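You operate a simulated robot arm through the tools that you are given. There is no shell and no other tool.

Carry out the task below with a simulated robot arm. There is one attempt and no reset: what you move stays moved.

Task
Feed the shuttle a tray; reload the holder with the big clear tray.
Fine: lower tray dropped on the shuttle, upper tray let down, big clear tray on the upper gate; both gates in; the shuttle ends at D27.

It is judged by the outcome, as a careful person would: the job done as asked, and still so three seconds after it is handed in. It fails if anything else is knocked over, pushed out of place, dropped, spilled or broken.

Robot
A 6-joint arm with a two-finger gripper, fixed in place. Base frame: the origin is on the floor under the middle of its stand, x ahead of it, y to its left, z up; the work surface is at about z = 750. Readings come in mm, rad, newtons and seconds.
It reaches about 1572 mm from its shoulder. Its first joint turns from -2.897 to 2.897 rad. Payload 2.45 kg.
The tool frame sits at the grasp point between the pads (the TCP): z along the fingers, y along the line on which they close. The tips reach 20 mm beyond it. The gripper opens to 140 mm; its body begins 168 mm behind the TCP.
Orientation is that of the tool frame in the base frame, as a unit quaternion [x, y, z, w]. With the fingers straight down and closing along the base's y, the tool's x points along the base's -x, its y along +y and its z along -z.

Tools
- The arm moves only by the tool servo_tool. Its argument "increments" is a list of rows, each a list of 3 entries, a list of its own where there are three numbers: the shift along the base's x, y, z in mm, then the turn, a rotation vector about the base's x, y, z in rad, then the closure in counts, from 0 (fully open) to 255 (shut). In form: [[[dx, dy, dz], [ax, ay, az], hand], ...]. A call has 1 to 20 rows; each row is the pose to reach, as a shift and turn from the pose commanded when the call began. A row lasts 0.2 s, in which the tool goes at most 50 mm and 0.15 rad; a call with a longer step from one row to the next is refused whole, and so is a gripper value outside its range. A pose out of reach is approached as far as the arm can. The call stops where the force on the tool passes 90 N (or 10 N more than at its start, if that is more) or the arm is blocked; 0.2 s more then pass. The fingers move at their own pace (about 45 mm/s each) and stop on an object; they squeeze with about 29 N. The grip force told is the motor's: it shows also when the fingers shut on nothing. Time passes only in rows, and 0.2 s behind the last, so rows that repeat a pose let the fingers close. The reply holds the time, the measured pose of the TCP, the force on the tool along the base axes, the opening and the grip force, in the units named above and with some noise, with the torque about the TCP (base axes, N m) and any sound that the robot's microphone picked up, and new pictures: "show" is both (left out), scene, wrist or none.
- Cameras (640 x 400 px; columns grow to the right, rows downward): "scene" is fixed at [50.3, -650.4, 1380.9]; the picture's right is [0.66, -0.75, 0.00], its down [-0.19, -0.17, -0.97] and it looks along [0.73, 0.64, -0.25] (base axes); focal length 351 px, centre (320, 200). "wrist" rides on the gripper at [78, 11, -209] in the tool frame; the picture's right is [-0.14, 0.99, 0.00], its down [-0.92, -0.13, -0.37] and it looks along [-0.37, -0.05, 0.93] (tool axes); focal length 280 px, centre (320, 200). There is no depth. A picture from a camera that has moved, and an enlarged one, comes with that camera's place and axes in the base frame and with its lens.
- enlarge(camera, box): a new picture of the part [left, top, right, bottom] of that camera's present view, enlarged. The clock stands still meanwhile.
- sign_off(): hands the job in; it is judged then, once.

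Nothing tells you positions but the pictures and the camera data. Unless the task says otherwise, let go and move clear before handing in.

The tools are called after "Request:" as a command line: name --argument value ..., lists and objects as JSON in quotes. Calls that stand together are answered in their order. servo_tool: Moves the arm, as the interface text tells. Its arguments: {"type":"object","properties":{"increments":{"type":"array"},"show":{"type":"string","enum":["both","scene","wrist","none"]}},"required":["increments"]} The other tools are called the same way: enlarge (camera, box) takes an enlarged picture of a part of a camera's view; sign_off () hands the job in.

At the start:

```text
clock: 0.0
tcp_pos: [666.5, 386.2, 1134.4]
ee_rot: [0.0, 1.0, 0.0, -0.001]
wrist_force: [1.0, -0.4, -0.5]
moment: [-0.03, 0.0, 0.0]
finger_gap: 140.1
grasp_force: 0.2
```

scene: 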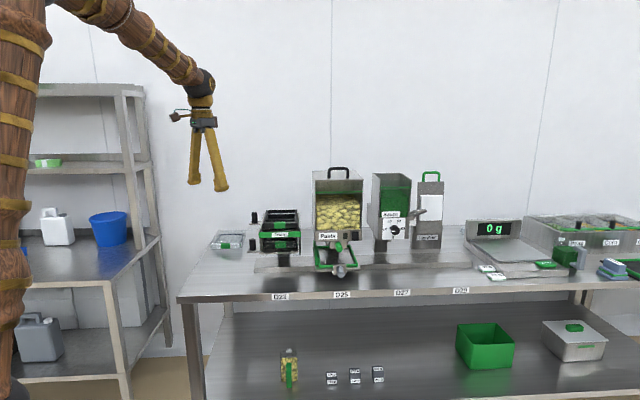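
wrist: 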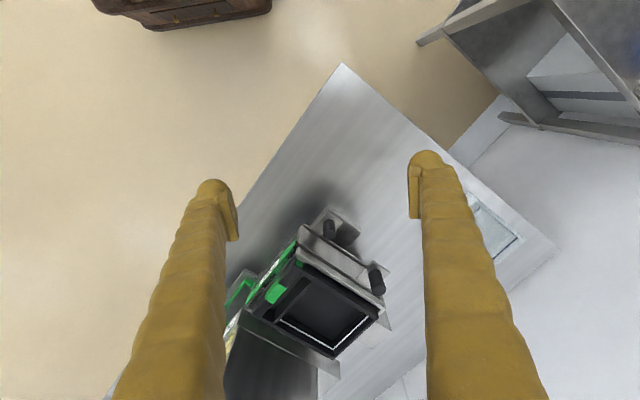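

The bench carries a tray holder (black trays, with two gate knobs) at its left end, a clear tray beside it, and a shuttle rail with the dispensers. I'll look closer before moving anything.

Request:
enlarge --camera "scene" --box '[190, 190, 370, 310]'

Request:
enlarge --camera "wrist" --box '[200, 180, 420, 400]'

Request:
enlarge --camera "scene" --box '[300, 150, 480, 310]'

Request:
enlarge --camera "wrist" --box '[420, 160, 600, 300]'

```text
3.33 times, centred on (280, 250) of scene
camera zoom: at [50.3, -650.4, 1380.9], right [0.66, -0.75, 0.0], down [-0.19, -0.17, -0.97], along [0.73, 0.64, -0.25], focal length 1169 px, centre (453, 33)
```

zoom: 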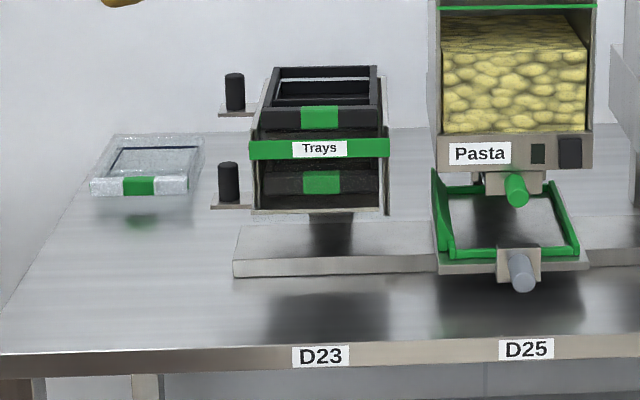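

```text
1.82 times, centred on (310, 290) of wrist
camera zoom: at [588.6, 397.6, 1343.9], right [0.14, 0.99, 0.0], down [0.92, -0.13, 0.37], along [0.37, -0.05, -0.93], focal length 510 px, centre (338, 36)
```

zoom: 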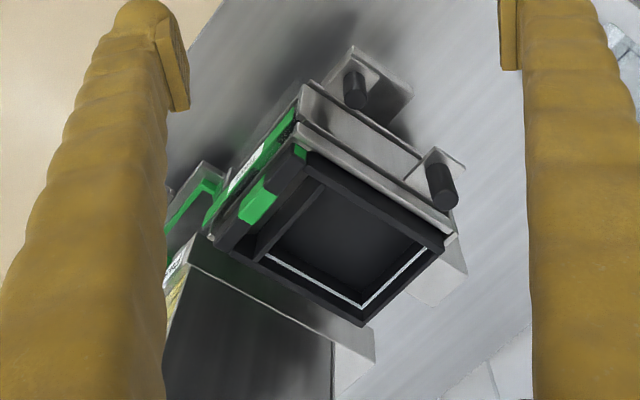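

```text
2.50 times, centred on (390, 230) of scene
camera zoom: at [50.3, -650.4, 1380.9], right [0.66, -0.75, 0.0], down [-0.19, -0.17, -0.97], along [0.73, 0.64, -0.25], focal length 877 px, centre (145, 125)
```

zoom: 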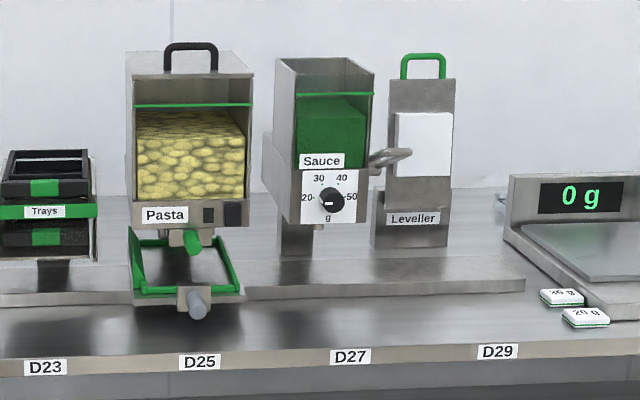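

```text
2.86 times, centred on (510, 230) of wrist
camera zoom: at [588.6, 397.6, 1343.9], right [0.14, 0.99, 0.0], down [0.92, -0.13, 0.37], along [0.37, -0.05, -0.93], focal length 801 px, centre (-223, 114)
```

zoom: 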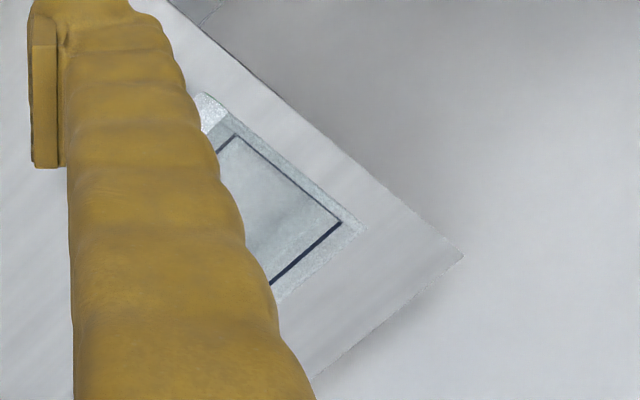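

Request:
enlarge --camera "scene" --box '[460, 190, 640, 310]'

Request:
enlarge --camera "scene" --box '[240, 310, 440, 400]'

Request:
enlarge --camera "scene" --box '[0, 80, 240, 280]'

Request:
enlarge --camera "scene" --box '[240, 195, 370, 285]'

```text
3.33 times, centred on (550, 250) of scene
camera zoom: at [50.3, -650.4, 1380.9], right [0.66, -0.75, 0.0], down [-0.19, -0.17, -0.97], along [0.73, 0.64, -0.25], focal length 1169 px, centre (-447, 33)
```

zoom: 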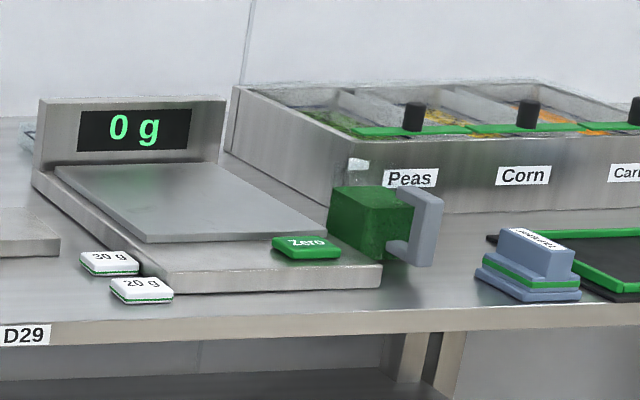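

```text
3.20 times, centred on (340, 355) of scene
camera zoom: at [50.3, -650.4, 1380.9], right [0.66, -0.75, 0.0], down [-0.19, -0.17, -0.97], along [0.73, 0.64, -0.25], focal length 1123 px, centre (256, -296)
```

zoom: 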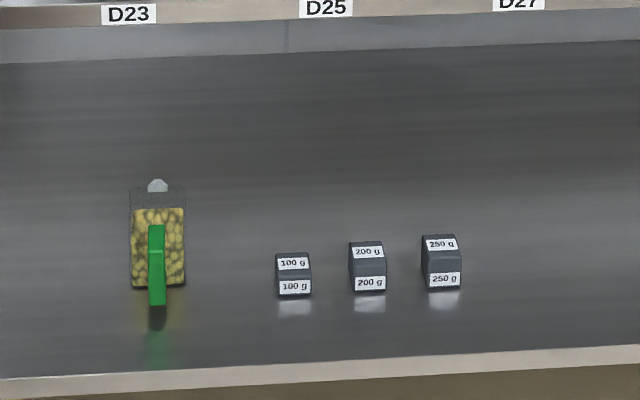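

```text
2.00 times, centred on (120, 180) of scene
camera zoom: at [50.3, -650.4, 1380.9], right [0.66, -0.75, 0.0], down [-0.19, -0.17, -0.97], along [0.73, 0.64, -0.25], focal length 702 px, centre (720, 240)
```

zoom: 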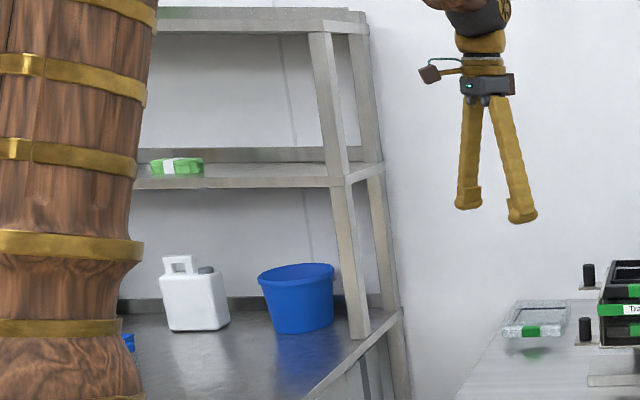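

```text
4.44 times, centred on (305, 240) of scene
camera zoom: at [50.3, -650.4, 1380.9], right [0.66, -0.75, 0.0], down [-0.19, -0.17, -0.97], along [0.73, 0.64, -0.25], focal length 1559 px, centre (387, 22)
```

zoom: 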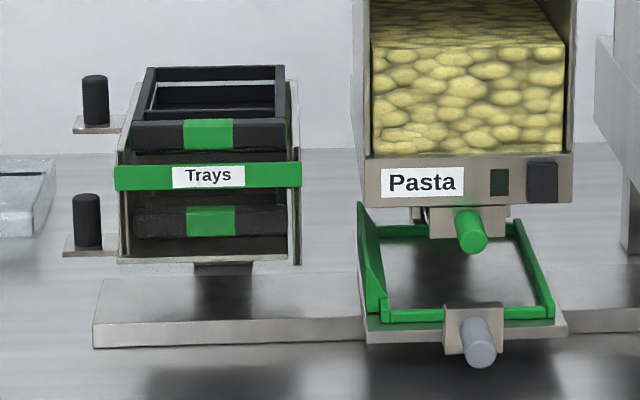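

The holder "Trays" is at D23, the shuttle sits at D25 under Pasta, and one clear tray lies left of the holder. There may be another clear tray behind the scale. I'll turn the wrist to line up with the bench, which sits at about 45°, and look from there.

Request:
enlarge --camera "scene" --box '[430, 205, 530, 275]'

Request:
servo_tool --increments '[[[0, 0, 15], [0, 0, -0.147], 0], [[0, 0, 30], [0, 0, -0.294], 0], [[0, 0, 45], [0, 0, -0.441], 0], [[0, 0, 60], [0, 0, -0.588], 0], [[0, 0, 75], [0, 0, -0.735], 0], [[0, 0, 90], [0, 0, -0.882], 0], [[0, 0, 105], [0, 0, -1.029], 0], [[0, 0, 115], [0, 0, -1.176], 0], [[0, 0, 115], [0, 0, -1.323], 0], [[0, 0, 115], [0, 0, -1.47], 0], [[0, 0, 115], [0, 0, -1.617], 0], [[0, 0, 115], [0, 0, -1.764], 0], [[0, 0, 115], [0, 0, -1.911], 0], [[0, 0, 115], [0, 0, -2.058], 0], [[0, 0, 115], [0, 0, -2.205], 0], [[0, 0, 115], [0, 0, -2.356], 0]]'

```text
5.71 times, centred on (480, 240) of scene
camera zoom: at [50.3, -650.4, 1380.9], right [0.66, -0.75, 0.0], down [-0.19, -0.17, -0.97], along [0.73, 0.64, -0.25], focal length 2005 px, centre (-594, -29)
```

zoom: 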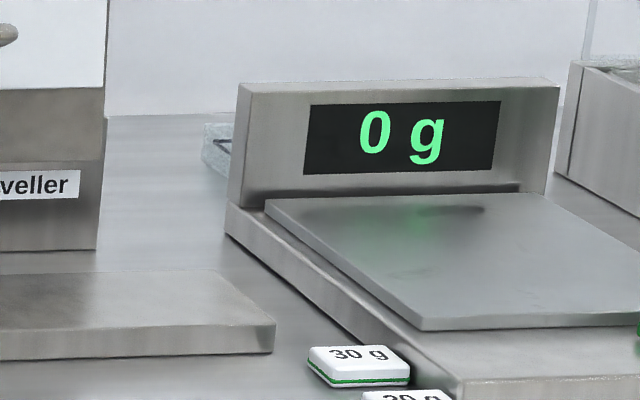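

```text
clock: 3.4
tcp_pos: [665.5, 386.8, 1249.3]
ee_rot: [0.925, 0.381, 0.0, 0.0]
wrist_force: [-0.1, -0.8, 0.3]
moment: [0.02, -0.02, -0.01]
finger_gap: 140.2
grasp_force: 0.1
camera wrist: at [730.6, 434.4, 1458.7], right [0.6, -0.8, 0.0], down [-0.74, -0.56, 0.37], along [-0.29, -0.22, -0.93], focal length 280 px, centre (320, 200)
```

scene: 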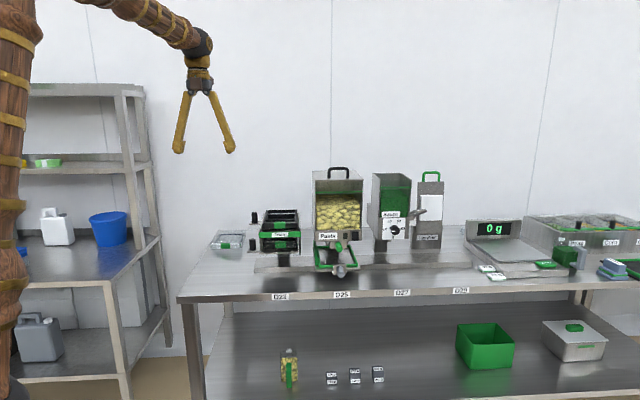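
wrist: 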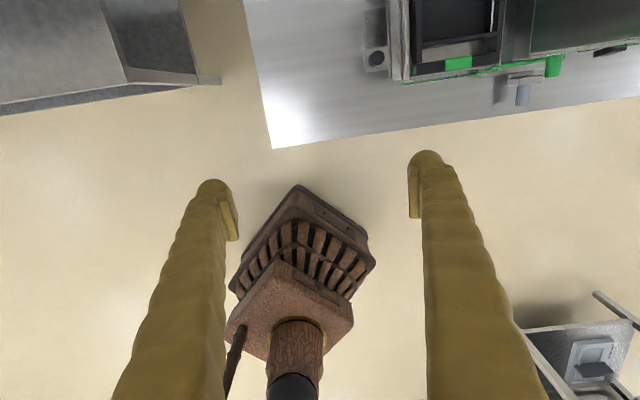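

The wrist rotation works, and there is a second clear tray behind the scale whose size I need to compare. I'll tilt the wrist camera toward the bench and look over it.

Request:
servo_tool --increments '[[[20, -25, 10], [0.09, -0.09, 0], 0], [[40, -50, 20], [0.18, -0.18, 0], 0], [[60, -75, 30], [0.27, -0.27, 0], 0], [[80, -100, 40], [0.36, -0.36, 0], 0], [[100, -130, 50], [0.45, -0.45, 0], 0], [[120, -160, 60], [0.54, -0.54, 0], 0], [[140, -190, 70], [0.63, -0.63, 0], 0], [[150, -210, 70], [0.63, -0.63, 0], 0]]'

```text
clock: 5.2
tcp_pos: [815.8, 178.5, 1321.8]
ee_rot: [0.834, 0.346, 0.398, -0.165]
wrist_force: [0.4, 0.8, -0.5]
moment: [-0.03, 0.01, 0.02]
finger_gap: 140.2
grasp_force: 0.0
camera wrist: at [743.1, 90.4, 1513.9], right [0.64, -0.76, -0.11], down [-0.7, -0.52, -0.49], along [0.31, 0.38, -0.87], focal length 280 px, centre (320, 200)
```

scene: 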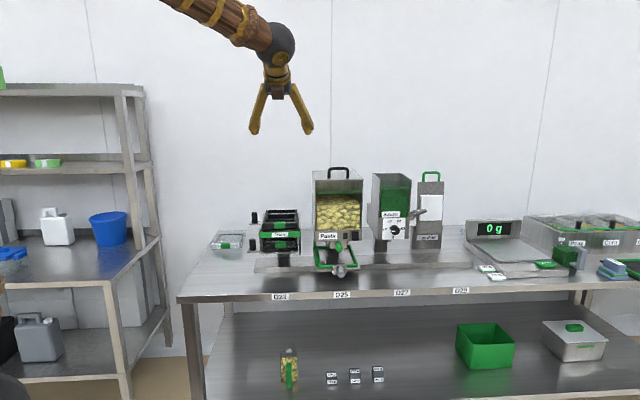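
wrist: 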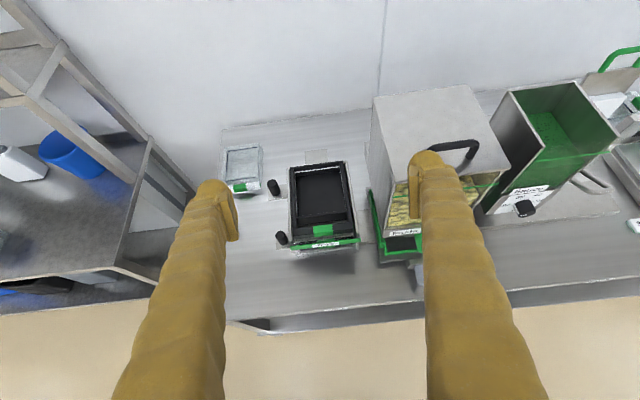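

The left clear tray looks a little smaller than the black ones from here. I'll move right to inspect the one behind the scale.

Request:
servo_tool --increments '[[[30, -35, 0], [0, 0, 0], 0], [[60, -70, 0], [0, 0, 0], 0], [[90, -105, 0], [0, 0, 0], 0], [[120, -140, 0], [0, 0, 0], 0], [[150, -175, 0], [0, 0, 0], 0], [[180, -210, 0], [0, 0, 0], 0], [[210, -245, 0], [0, 0, 0], 0], [[240, -280, 0], [0, 0, 0], 0], [[270, -315, 0], [0, 0, 0], 0], [[300, -350, 0], [0, 0, 0], 0]]'

```text
clock: 7.4
tcp_pos: [1114.4, -173.9, 1320.7]
ee_rot: [0.833, 0.347, 0.398, -0.165]
wrist_force: [-0.1, -0.2, 0.3]
moment: [-0.14, 0.05, -0.08]
finger_gap: 139.9
grasp_force: 0.1
camera wrist: at [1042.9, -261.1, 1513.4], right [0.64, -0.76, -0.11], down [-0.7, -0.52, -0.48], along [0.31, 0.38, -0.87], focal length 280 px, centre (320, 200)
```

scene: 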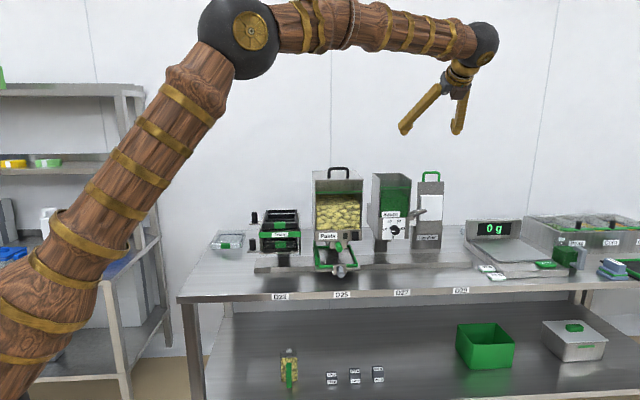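
wrist: 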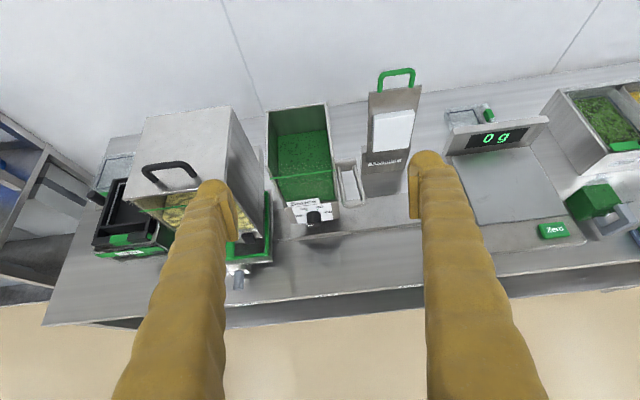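

Request:
enlarge --camera "wrist" --box '[420, 80, 560, 170]'

Request:
enlarge --camera "wrist" --box '[80, 100, 280, 300]'

Request:
enlarge --camera "wrist" --box '[240, 80, 440, 260]'

```text
4.44 times, centred on (490, 125) of wrist
camera zoom: at [1042.9, -261.1, 1513.4], right [0.64, -0.76, -0.11], down [-0.7, -0.52, -0.48], along [0.31, 0.38, -0.87], focal length 1246 px, centre (-436, 533)
```

zoom: 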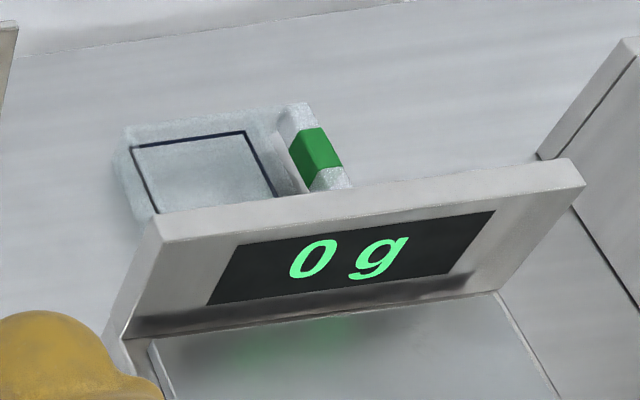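

```text
2.00 times, centred on (180, 200) of wrist
camera zoom: at [1042.9, -261.1, 1513.4], right [0.64, -0.76, -0.11], down [-0.7, -0.52, -0.48], along [0.31, 0.38, -0.87], focal length 561 px, centre (600, 200)
```

zoom: 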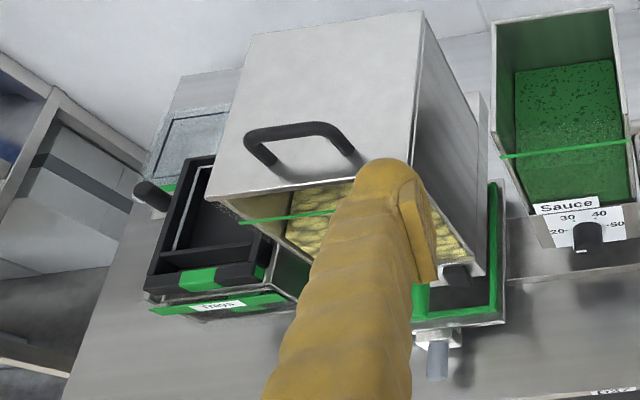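

```text
2.22 times, centred on (340, 170) of wrist
camera zoom: at [1042.9, -261.1, 1513.4], right [0.64, -0.76, -0.11], down [-0.7, -0.52, -0.48], along [0.31, 0.38, -0.87], focal length 623 px, centre (276, 267)
```

zoom: 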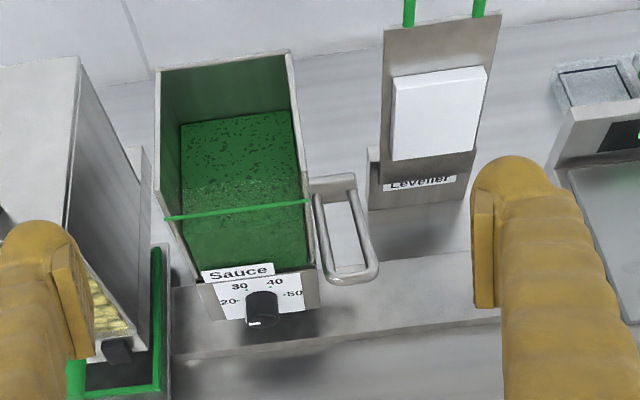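

The tray behind the scale is the smaller one (about 136 mm long) and the left one is about 180 mm long, so the left one is the "big clear tray". Next I'll go back and look at the holder up close.

Request:
servo_tool --increments '[[[-32, 31, -15], [0, 0, 0], 0], [[-64, 62, -30], [0, 0, 0], 0], [[-96, 93, -45], [0, 0, 0], 0], [[-128, 124, -60], [0, 0, 0], 0], [[-160, 155, -75], [0, 0, 0], 0], [[-192, 186, -90], [0, 0, 0], 0], [[-224, 217, -105], [0, 0, 0], 0], [[-256, 248, -120], [0, 0, 0], 0], [[-288, 279, -135], [0, 0, 0], 0], [[-320, 310, -150], [0, 0, 0], 0], [[-352, 342, -165], [0, 0, 0], 0], [[-352, 342, -205], [0, 0, 0], 0]]'

```text
clock: 10.0
tcp_pos: [764.6, 170.5, 1114.8]
ee_rot: [0.834, 0.345, 0.398, -0.164]
wrist_force: [0.5, -0.3, -0.3]
moment: [-0.02, 0.01, -0.02]
finger_gap: 140.1
grasp_force: 0.1
camera wrist: at [692.3, 82.7, 1307.6], right [0.64, -0.76, -0.11], down [-0.7, -0.52, -0.48], along [0.31, 0.38, -0.87], focal length 280 px, centre (320, 200)
```

scene: 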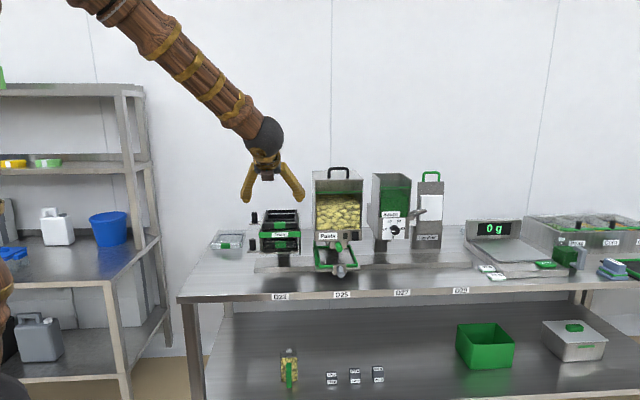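
wrist: 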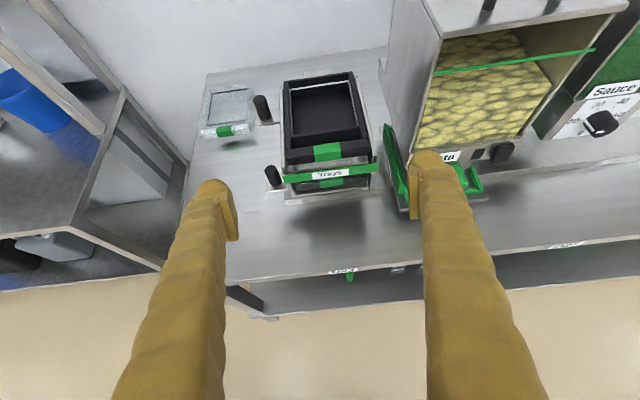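

Request:
enlarge --camera "wrist" --box '[190, 50, 430, 220]'

Request:
enlarge --camera "scene" --box '[200, 190, 310, 280]'

Request:
enlarge --camera "scene" --box '[300, 200, 420, 290]'

```text
2.35 times, centred on (310, 135) of wrist
camera zoom: at [692.3, 82.7, 1307.6], right [0.64, -0.76, -0.11], down [-0.7, -0.52, -0.48], along [0.31, 0.38, -0.87], focal length 660 px, centre (344, 353)
```

zoom: 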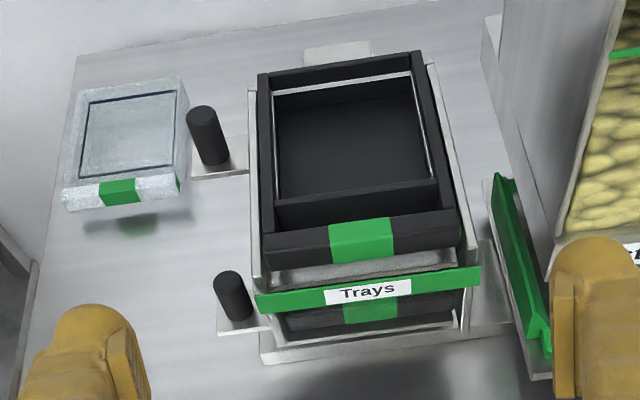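

```text
4.44 times, centred on (255, 235) of scene
camera zoom: at [50.3, -650.4, 1380.9], right [0.66, -0.75, 0.0], down [-0.19, -0.17, -0.97], along [0.73, 0.64, -0.25], focal length 1559 px, centre (609, 44)
```

zoom: 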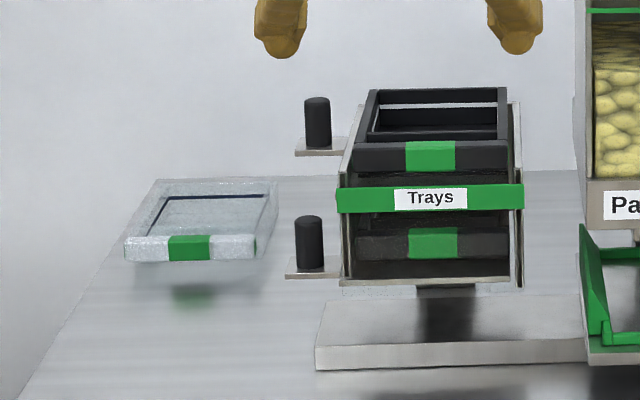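

```text
4.44 times, centred on (360, 245) of scene
camera zoom: at [50.3, -650.4, 1380.9], right [0.66, -0.75, 0.0], down [-0.19, -0.17, -0.97], along [0.73, 0.64, -0.25], focal length 1559 px, centre (142, 0)
```

zoom: 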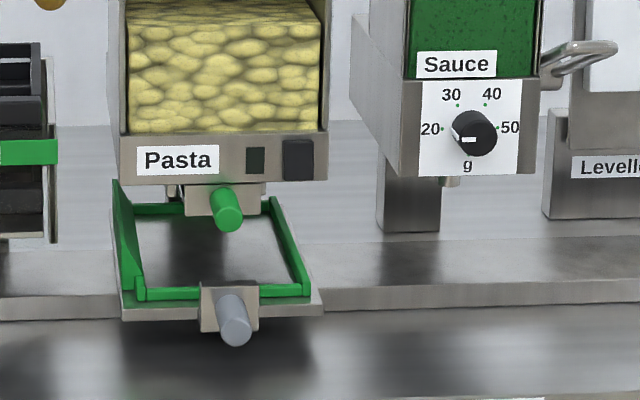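

Measured so far: the holder centre is near D23, the upper knob is at the rear, the lower knob is at the front, and both knobs sit left of the holder. The shuttle handle is near (r=650, d=721, z=808) in bench axes. I'll go to a hover in front of the handle.

Request:
servo_tool --increments '[[[18, -27, -30], [0, 0, 0], 0], [[36, -54, -60], [0, 0, 0], 0], [[54, -81, -90], [0, 0, 0], 0], [[72, -108, -120], [0, 0, 0], 0], [[90, -135, -150], [0, 0, 0], 0], [[112, -164, -180], [0, 0, 0], 0], [[133, -192, -208], [0, 0, 0], 0]]'

```text
clock: 11.6
tcp_pos: [897.0, -23.3, 908.2]
ee_rot: [0.834, 0.346, 0.398, -0.165]
wrist_force: [1.0, 0.2, -0.5]
moment: [0.02, 0.04, 0.0]
finger_gap: 140.1
grasp_force: 0.1
camera wrist: at [823.9, -110.3, 1099.8], right [0.64, -0.76, -0.11], down [-0.7, -0.52, -0.48], along [0.31, 0.38, -0.87], focal length 280 px, centre (320, 200)
```

scene: 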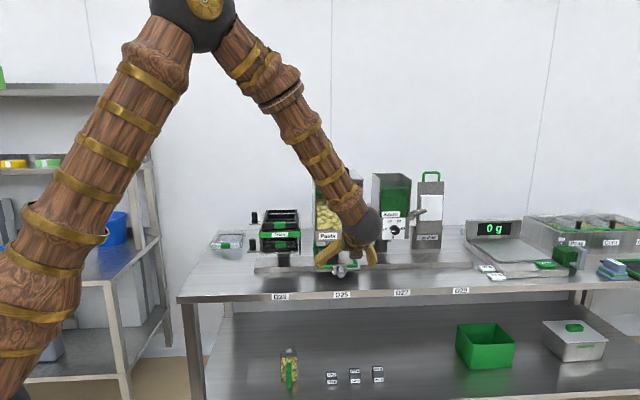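
wrist: 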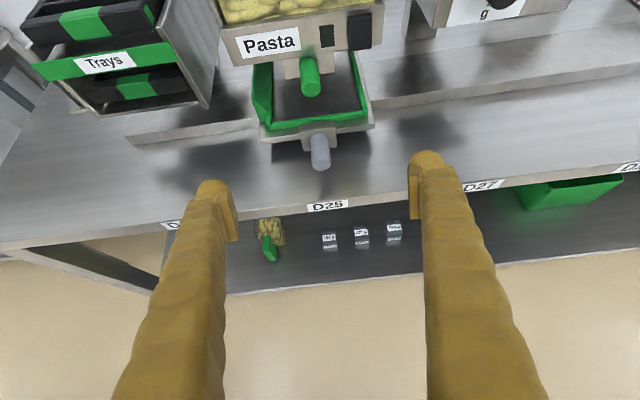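

Request:
enlarge --camera "wrist" --box '[220, 20, 420, 220]'

Request:
enlarge --camera "wrist" --box '[0, 0, 240, 160]'

Request:
enlarge --camera "scene" --box '[300, 200, 420, 290]'

```text
2.00 times, centred on (320, 120) of wrist
camera zoom: at [823.9, -110.3, 1099.8], right [0.64, -0.76, -0.11], down [-0.7, -0.52, -0.48], along [0.31, 0.38, -0.87], focal length 561 px, centre (320, 360)
```

zoom: 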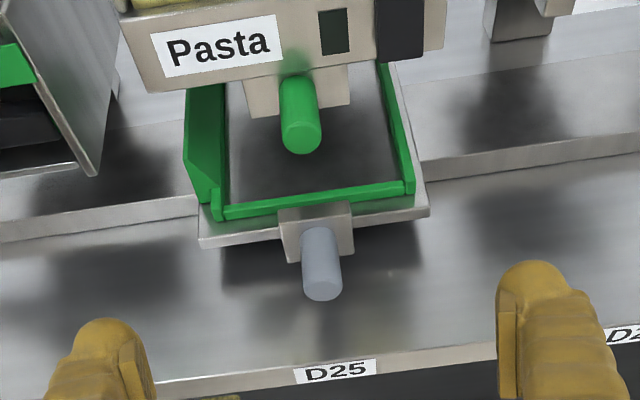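

```text
2.50 times, centred on (120, 80) of wrist
camera zoom: at [823.9, -110.3, 1099.8], right [0.64, -0.76, -0.11], down [-0.7, -0.52, -0.48], along [0.31, 0.38, -0.87], focal length 701 px, centre (820, 500)
```

zoom: 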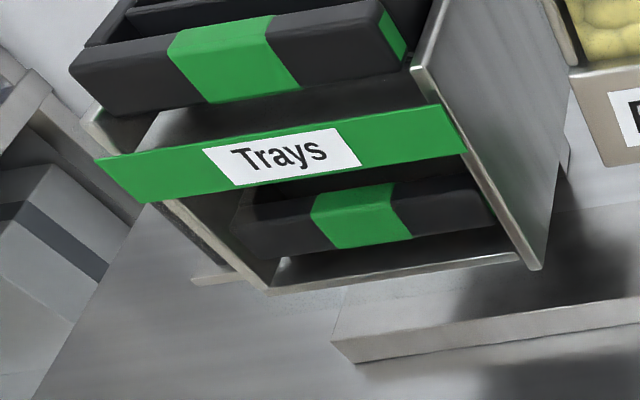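

```text
4.44 times, centred on (360, 245) of scene
camera zoom: at [50.3, -650.4, 1380.9], right [0.66, -0.75, 0.0], down [-0.19, -0.17, -0.97], along [0.73, 0.64, -0.25], focal length 1559 px, centre (142, 0)
```

zoom: 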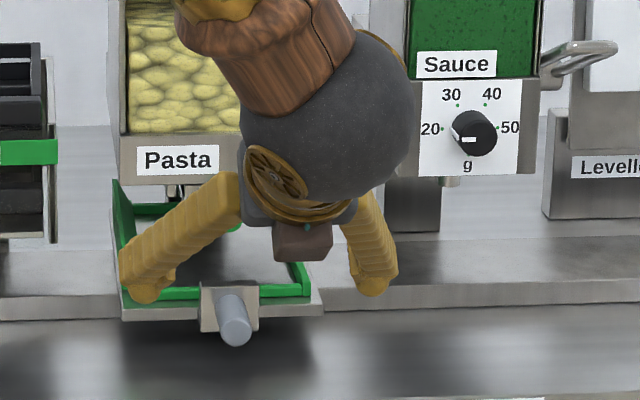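

The handle axis is at r≈650, d 716–764, z≈810. I'll move in along the fingers and close on it.

Request:
servo_tool --increments '[[[20, 20.5, -25], [0, 0, 0], 0], [[40, 41, -50], [0, 0, 0], 0], [[60, 61.5, -75], [0, 0, 0], 0], [[80.8, 81.9, -98], [0, 0, 0], 0], [[80.8, 81.9, -98], [0, 0, 0], 0]]'

```text
clock: 12.8
tcp_pos: [979.8, 59.9, 810.1]
ee_rot: [0.834, 0.346, 0.397, -0.164]
wrist_force: [-0.7, 0.5, -0.1]
moment: [-0.01, 0.02, 0.0]
finger_gap: 139.9
grasp_force: 0.1
camera wrist: at [906.8, -27.9, 1002.9], right [0.64, -0.76, -0.11], down [-0.7, -0.52, -0.48], along [0.31, 0.38, -0.87], focal length 280 px, centre (320, 200)
```

scene: 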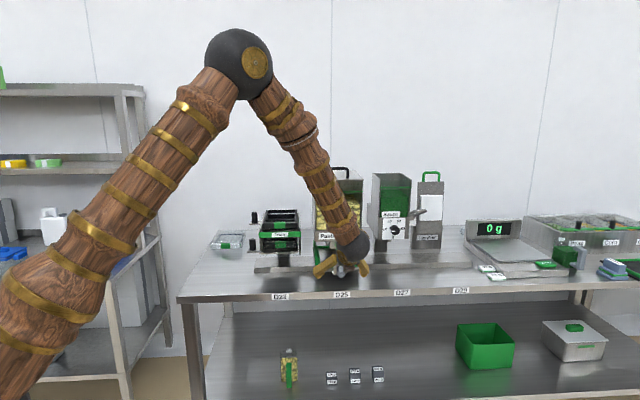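
wrist: 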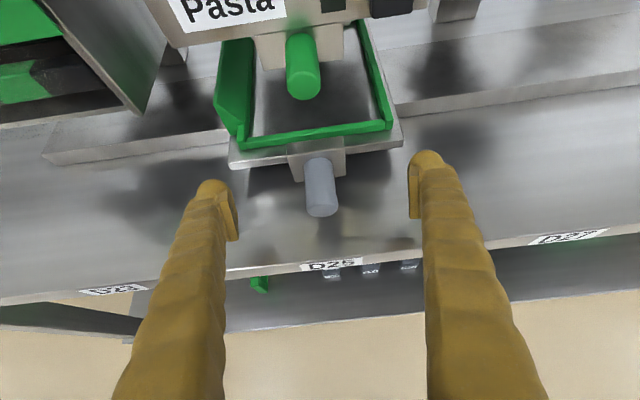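

The handle is centred between the fingers, so I'll close on it.

Request:
servo_tool --increments '[[[0, 0, 0], [0, 0, 0], 255], [[0, 0, 0], [0, 0, 0], 255], [[0, 0, 0], [0, 0, 0], 255], [[0, 0, 0], [0, 0, 0], 255], [[0, 0, 0], [0, 0, 0], 255], [[0, 0, 0], [0, 0, 0], 255], [[0, 0, 0], [0, 0, 0], 255], [[0, 0, 0], [0, 0, 0], 255], [[0, 0, 0], [0, 0, 0], 255]]'

```text
clock: 14.8
tcp_pos: [978.8, 60.0, 810.4]
ee_rot: [0.834, 0.344, 0.398, -0.163]
wrist_force: [1.2, -0.2, -1.1]
moment: [-0.04, -0.01, -0.01]
finger_gap: 24.5
grasp_force: 45.8
camera wrist: at [906.7, -28.2, 1003.1], right [0.64, -0.76, -0.11], down [-0.7, -0.52, -0.48], along [0.31, 0.38, -0.87], focal length 280 px, centre (320, 200)
```

scene: 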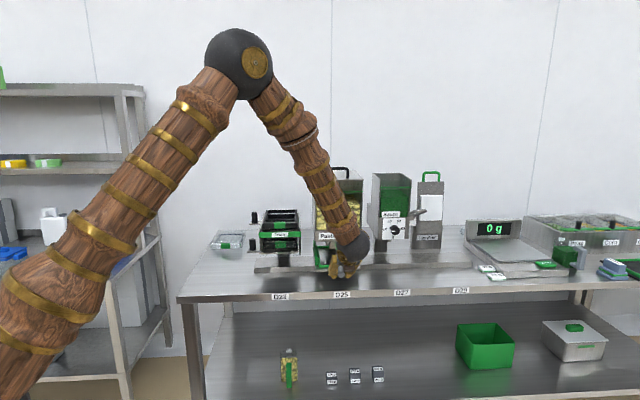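
wrist: 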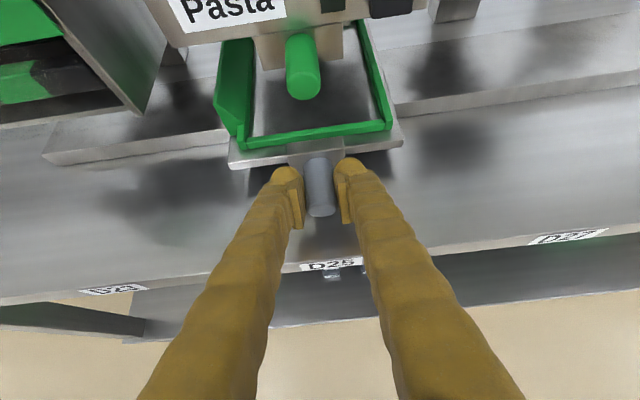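

The handle is gripped (gap 24.5 mm). The D labels are spaced about 220 mm apart, so I'll slide the shuttle left by 220 mm to D23.

Request:
servo_tool --increments '[[[-7, 7, 0], [0, 0, 0], 255], [[-21, 21, 0], [0, 0, 0], 255], [[-35, 35, 0], [0, 0, 0], 255], [[-49, 49, 0], [0, 0, 0], 255], [[-63, 63, 0], [0, 0, 0], 255], [[-77, 77, 0], [0, 0, 0], 255], [[-91, 91, 0], [0, 0, 0], 255], [[-105, 105, 0], [0, 0, 0], 255], [[-119, 119, 0], [0, 0, 0], 255], [[-133, 133, 0], [0, 0, 0], 255], [[-147, 147, 0], [0, 0, 0], 255], [[-155.6, 155.6, 0], [0, 0, 0], 255], [[-155.6, 155.6, 0], [0, 0, 0], 255]]'

```text
clock: 17.6
tcp_pos: [821.8, 214.0, 807.8]
ee_rot: [0.834, 0.345, 0.398, -0.164]
wrist_force: [17.4, 6.1, 10.3]
moment: [0.16, -0.27, -0.05]
finger_gap: 24.2
grasp_force: 45.0
camera wrist: at [750.1, 126.6, 1001.2], right [0.64, -0.76, -0.11], down [-0.7, -0.52, -0.48], along [0.31, 0.38, -0.87], focal length 280 px, centre (320, 200)
```

scene: 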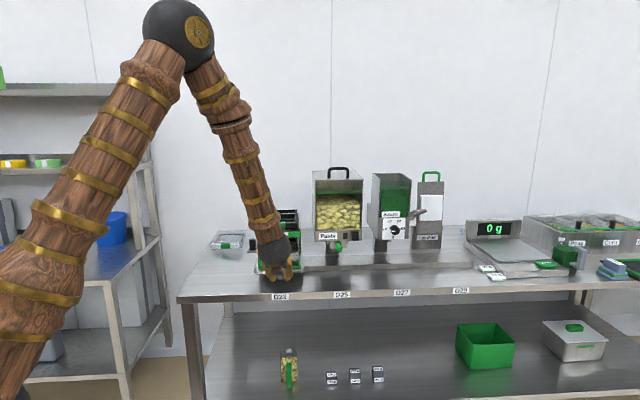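
wrist: 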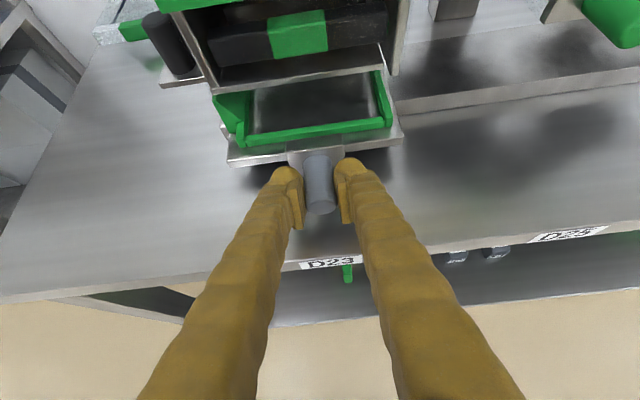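

The shuttle is at D23: the label now sits exactly where D25's label was in this view. I'll release and back out to check alignment with the holder.

Request:
servo_tool --increments '[[[0, 0, 0], [0, 0, 0], 120], [[0, 0, 0], [0, 0, 0], 0], [[0, 0, 0], [0, 0, 0], 0], [[0, 0, 0], [0, 0, 0], 0], [[0, 0, 0], [0, 0, 0], 0], [[-22, -22, 25], [0, 0, 0], 0], [[-44, -44, 50], [0, 0, 0], 0], [[-66, -66, 75], [0, 0, 0], 0], [[-88, -88, 100], [0, 0, 0], 0], [[-100, -100, 140], [0, 0, 0], 0], [[-100, -100, 185], [0, 0, 0], 0]]'

```text
clock: 20.0
tcp_pos: [721.6, 116.0, 992.6]
ee_rot: [0.834, 0.346, 0.398, -0.164]
wrist_force: [-0.1, 0.6, 1.1]
moment: [-0.03, -0.03, -0.02]
finger_gap: 139.9
grasp_force: 0.2
camera wrist: at [650.3, 27.9, 1185.8], right [0.64, -0.76, -0.11], down [-0.7, -0.52, -0.48], along [0.31, 0.38, -0.87], focal length 280 px, centre (320, 200)
```

scene: 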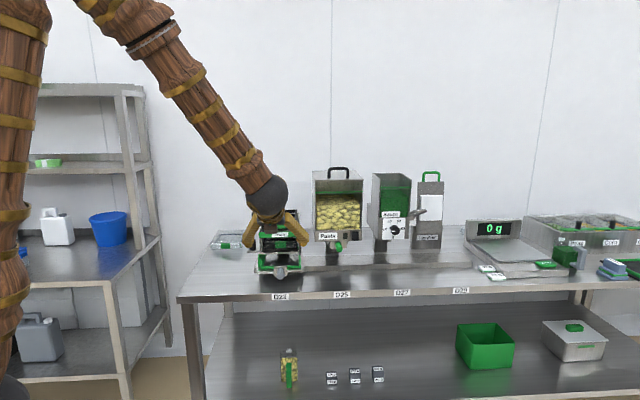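
wrist: 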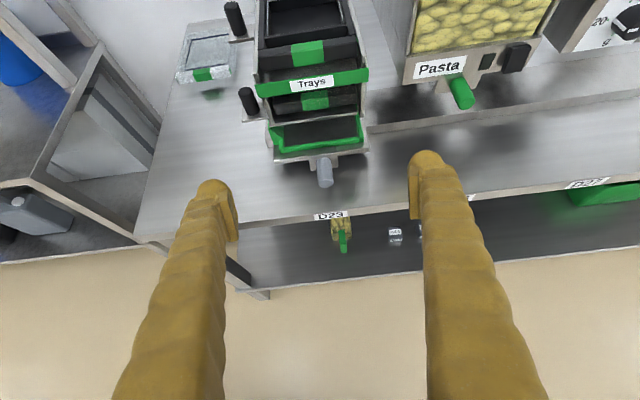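

Request:
enlarge --camera "wrist" --box '[170, 0, 410, 200]'

Request:
enlarge --camera "scene" --box '[200, 190, 320, 290]'

```text
2.00 times, centred on (290, 100) of wrist
camera zoom: at [650.3, 27.9, 1185.8], right [0.64, -0.76, -0.11], down [-0.7, -0.52, -0.48], along [0.31, 0.38, -0.87], focal length 561 px, centre (380, 400)
```

zoom: 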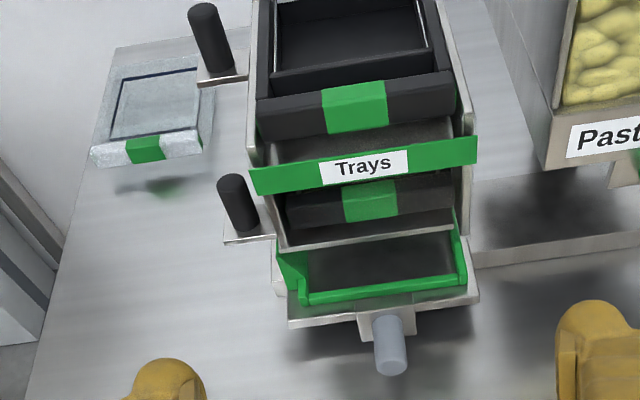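

```text
4.00 times, centred on (260, 240) of scene
camera zoom: at [50.3, -650.4, 1380.9], right [0.66, -0.75, 0.0], down [-0.19, -0.17, -0.97], along [0.73, 0.64, -0.25], focal length 1403 px, centre (560, 40)
```

zoom: 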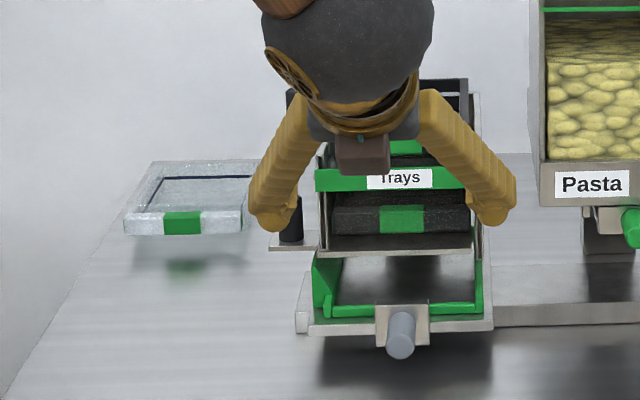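

The shuttle is aligned under the holder to within about 1 mm. Next I'll turn the gripper straight down, closing along bench depth, to take the lower gate's knob.

Request:
servo_tool --increments '[[[0, 0, 20], [-0.1, 0.1, 0], 0], [[0, 0, 40], [-0.2, 0.2, 0], 0], [[0, 0, 60], [-0.3, 0.3, 0], 0], [[0, 0, 80], [-0.4, 0.4, 0], 0], [[0, 0, 100], [-0.5, 0.5, 0], 0], [[0, 0, 110], [-0.6, 0.6, 0], 0], [[0, 0, 110], [-0.629, 0.629, 0], 0]]' --show "none"

Request:
servo_tool --increments '[[[10, 25, 0], [0, 0, 0.143], 0], [[20, 50, 0], [0, 0, 0.286], 0], [[30, 75, 0], [0, 0, 0.428], 0], [[40, 100, 0], [0, 0, 0.571], 0], [[50, 125, 0], [0, 0, 0.714], 0], [[60, 150, 0], [0, 0, 0.857], 0], [[70, 175, 0], [0, 0, 1.0], 0], [[80, 200, 0], [0, 0, 1.142], 0], [[90, 225, 0], [0, 0, 1.285], 0], [[100, 250, 0], [0, 0, 1.428], 0], [[105, 262, 0], [0, 0, 1.571], 0]]'

```text
clock: 21.6
tcp_pos: [721.7, 114.6, 1103.2]
ee_rot: [0.924, 0.383, 0.001, 0.001]
wrist_force: [-0.3, 0.8, 0.2]
moment: [0.02, 0.01, 0.0]
finger_gap: 139.9
grasp_force: 0.0
```

```text
clock: 24.0
tcp_pos: [828.0, 375.3, 1101.7]
ee_rot: [0.381, 0.925, 0.0, -0.001]
wrist_force: [0.3, 0.9, 0.7]
moment: [-0.01, 0.02, 0.01]
finger_gap: 139.9
grasp_force: 0.0
camera wrist: at [780.8, 439.1, 1311.8], right [0.8, 0.61, 0.0], down [0.56, -0.74, 0.37], along [0.22, -0.29, -0.93], focal length 280 px, centre (320, 200)
```

scene: 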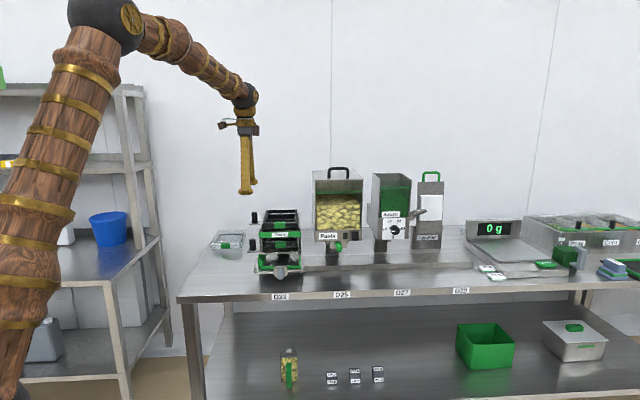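
wrist: 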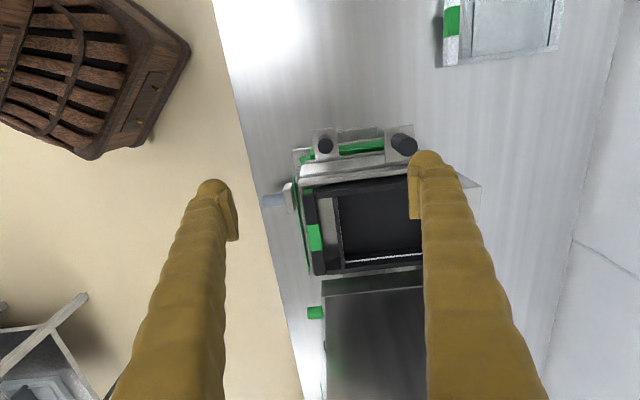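

Request:
enlarge --camera "wrist" --box '[240, 90, 480, 290]'

Request:
enlarge --camera "scene" --box '[210, 190, 320, 290]'

Request:
enlarge --camera "wrist" --box '[420, 0, 600, 100]'

```text
2.00 times, centred on (360, 190) of wrist
camera zoom: at [780.8, 439.1, 1311.8], right [0.8, 0.61, 0.0], down [0.56, -0.74, 0.37], along [0.22, -0.29, -0.93], focal length 561 px, centre (240, 220)
```

zoom: 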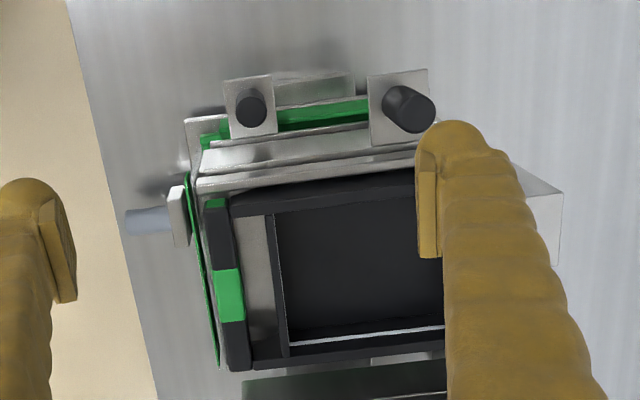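

```text
4.00 times, centred on (265, 240) of scene
camera zoom: at [50.3, -650.4, 1380.9], right [0.66, -0.75, 0.0], down [-0.19, -0.17, -0.97], along [0.73, 0.64, -0.25], focal length 1403 px, centre (540, 40)
```

zoom: 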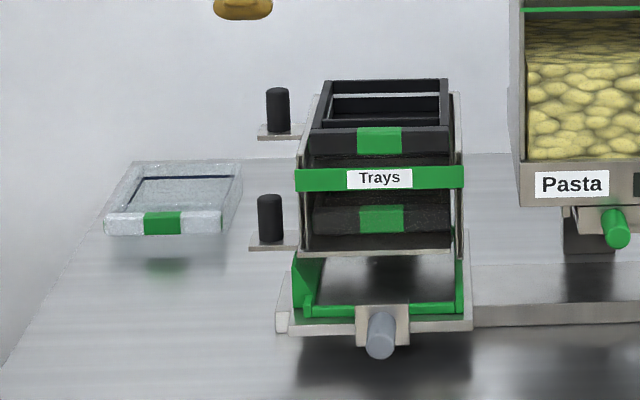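

```text
3.56 times, centred on (510, 50) of wrist
camera zoom: at [780.8, 439.1, 1311.8], right [0.8, 0.61, 0.0], down [0.56, -0.74, 0.37], along [0.22, -0.29, -0.93], focal length 997 px, centre (-356, 733)
```

zoom: 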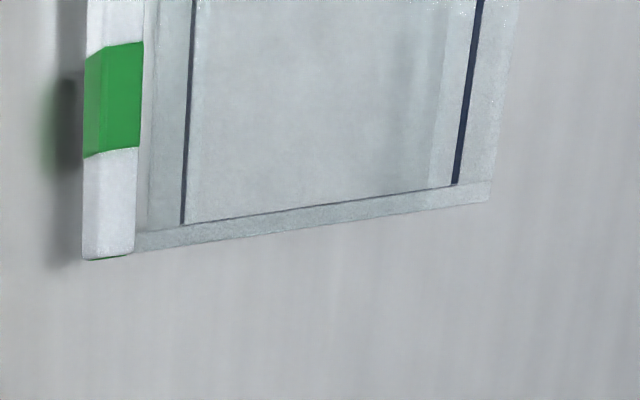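

The trays have a loop handle at the front, which will help when I pick up the clear one. The lower knob is nearly below the TCP. I'll narrow the fingers first and check before descending.

Request:
servo_tool --increments '[[[5.3, 4.6, 0], [0, 0, -0.003], 170], [[5.3, 4.6, -20], [0, 0, -0.003], 170], [[5.3, 4.6, -40], [0, 0, -0.003], 170], [[5.3, 4.6, -60], [0, 0, -0.003], 170], [[5.3, 4.6, -80], [0, 0, -0.003], 170], [[5.3, 4.6, -80], [0, 0, -0.003], 170], [[5.3, 4.6, -80], [0, 0, -0.003], 170]]'

```text
clock: 25.6
tcp_pos: [834.1, 380.3, 1022.9]
ee_rot: [0.383, 0.924, 0.0, -0.001]
wrist_force: [-0.6, 0.8, -0.6]
moment: [-0.03, -0.04, -0.02]
finger_gap: 46.7
grasp_force: 0.1
camera wrist: at [786.8, 442.6, 1233.0], right [0.8, 0.6, 0.0], down [0.56, -0.74, 0.37], along [0.22, -0.29, -0.93], focal length 280 px, centre (320, 200)
```

scene: 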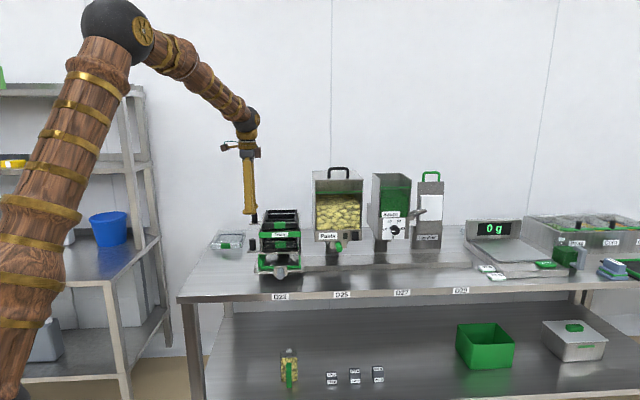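
wrist: 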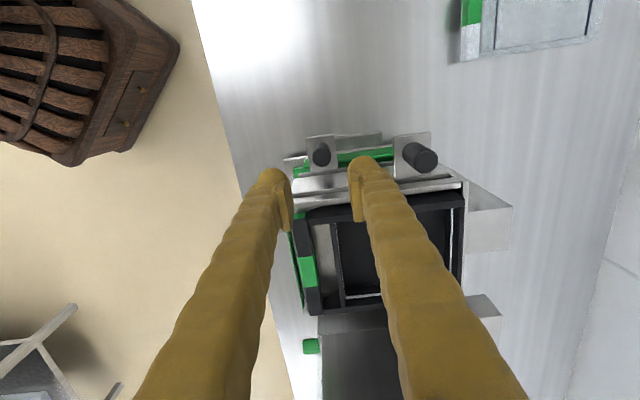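

The knob is centred between the narrowed fingers, so I'll descend around it and close.

Request:
servo_tool --increments '[[[0, 0, -30], [0, 0, 0], 170], [[0, 0, -60], [0, 0, 0], 170], [[0, 0, -90], [0, 0, 0], 170], [[0, 0, -115], [0, 0, 0], 170], [[0, 0, -130], [0, 0, 0], 170], [[0, 0, -140], [0, 0, 0], 170], [[0, 0, -146], [0, 0, 0], 170], [[0, 0, -146], [0, 0, 0], 170]]'

```text
clock: 27.4
tcp_pos: [832.3, 381.3, 877.5]
ee_rot: [0.384, 0.923, 0.0, -0.001]
wrist_force: [-0.6, -0.1, -0.2]
moment: [-0.01, -0.02, -0.02]
finger_gap: 46.6
grasp_force: 0.0
camera wrist: at [786.1, 444.1, 1086.9], right [0.8, 0.6, 0.0], down [0.56, -0.74, 0.37], along [0.22, -0.29, -0.93], focal length 280 px, centre (320, 200)
```

scene: 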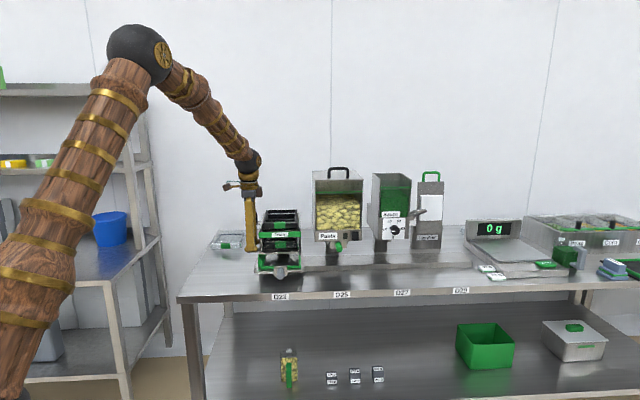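
wrist: 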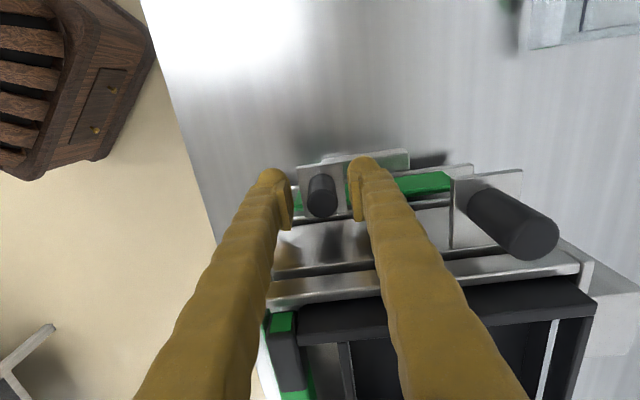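

Request:
servo_tool --increments '[[[0, 0, 0], [0, 0, 0], 255], [[0, 0, 0], [0, 0, 0], 255], [[0, 0, 0], [0, 0, 0], 255], [[0, 0, 0], [0, 0, 0], 255], [[0, 0, 0], [0, 0, 0], 255]]'

Request:
enlarge --camera "scene" --box '[200, 180, 320, 290]'

Request:
enlarge --camera "wrist" --box '[240, 120, 440, 260]'

```text
clock: 28.6
tcp_pos: [832.8, 382.5, 877.2]
ee_rot: [0.384, 0.923, 0.002, 0.001]
wrist_force: [29.5, 28.9, -1.7]
moment: [0.31, -0.3, 0.09]
finger_gap: 22.5
grasp_force: 44.8
camera wrist: at [786.7, 444.9, 1087.4], right [0.8, 0.6, 0.0], down [0.56, -0.74, 0.37], along [0.22, -0.29, -0.93], focal length 280 px, centre (320, 200)
```

scene: 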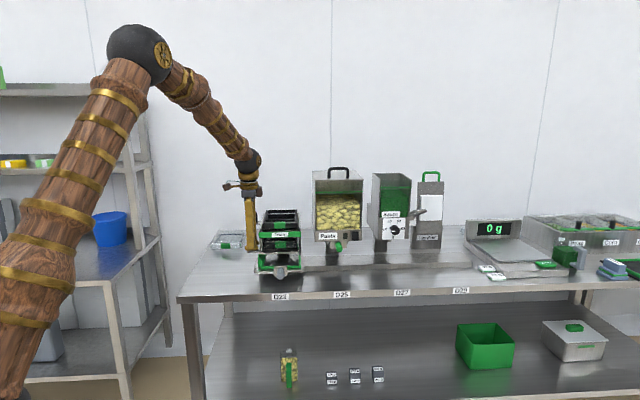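
wrist: 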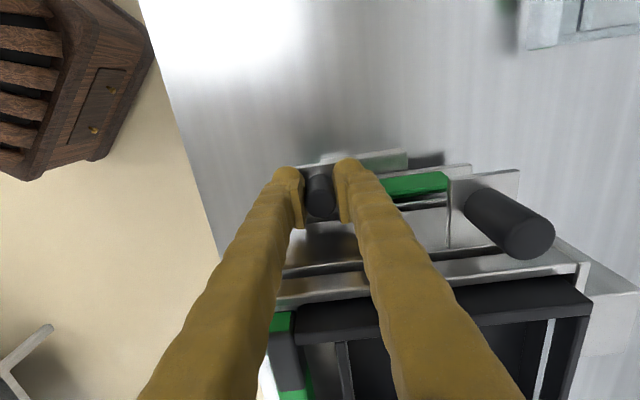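

```text
3.64 times, centred on (260, 235) of scene
camera zoom: at [50.3, -650.4, 1380.9], right [0.66, -0.75, 0.0], down [-0.19, -0.17, -0.97], along [0.73, 0.64, -0.25], focal length 1276 px, centre (538, 73)
```

zoom: 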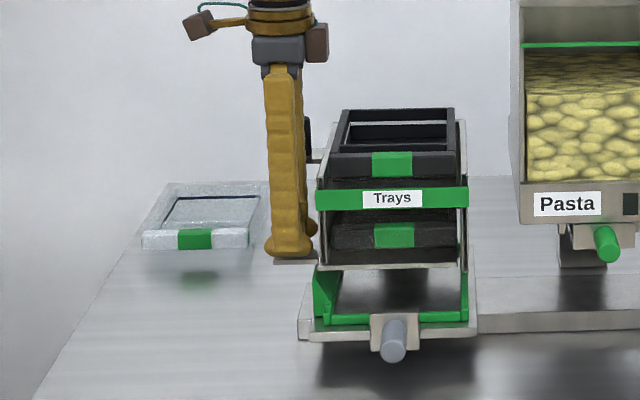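

```text
2.86 times, centred on (340, 190) of wrist
camera zoom: at [786.7, 444.9, 1087.4], right [0.8, 0.6, 0.0], down [0.56, -0.74, 0.37], along [0.22, -0.29, -0.93], focal length 801 px, centre (263, 229)
```

zoom: 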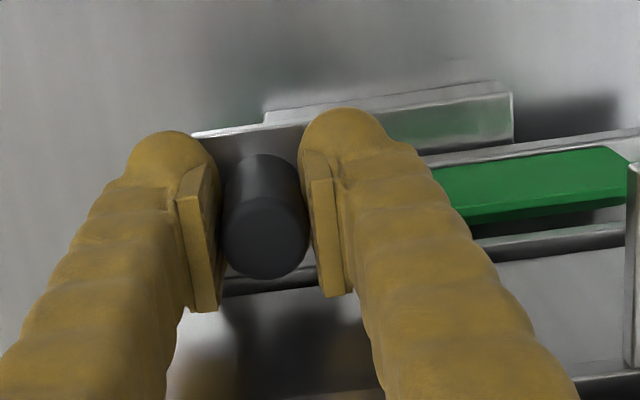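

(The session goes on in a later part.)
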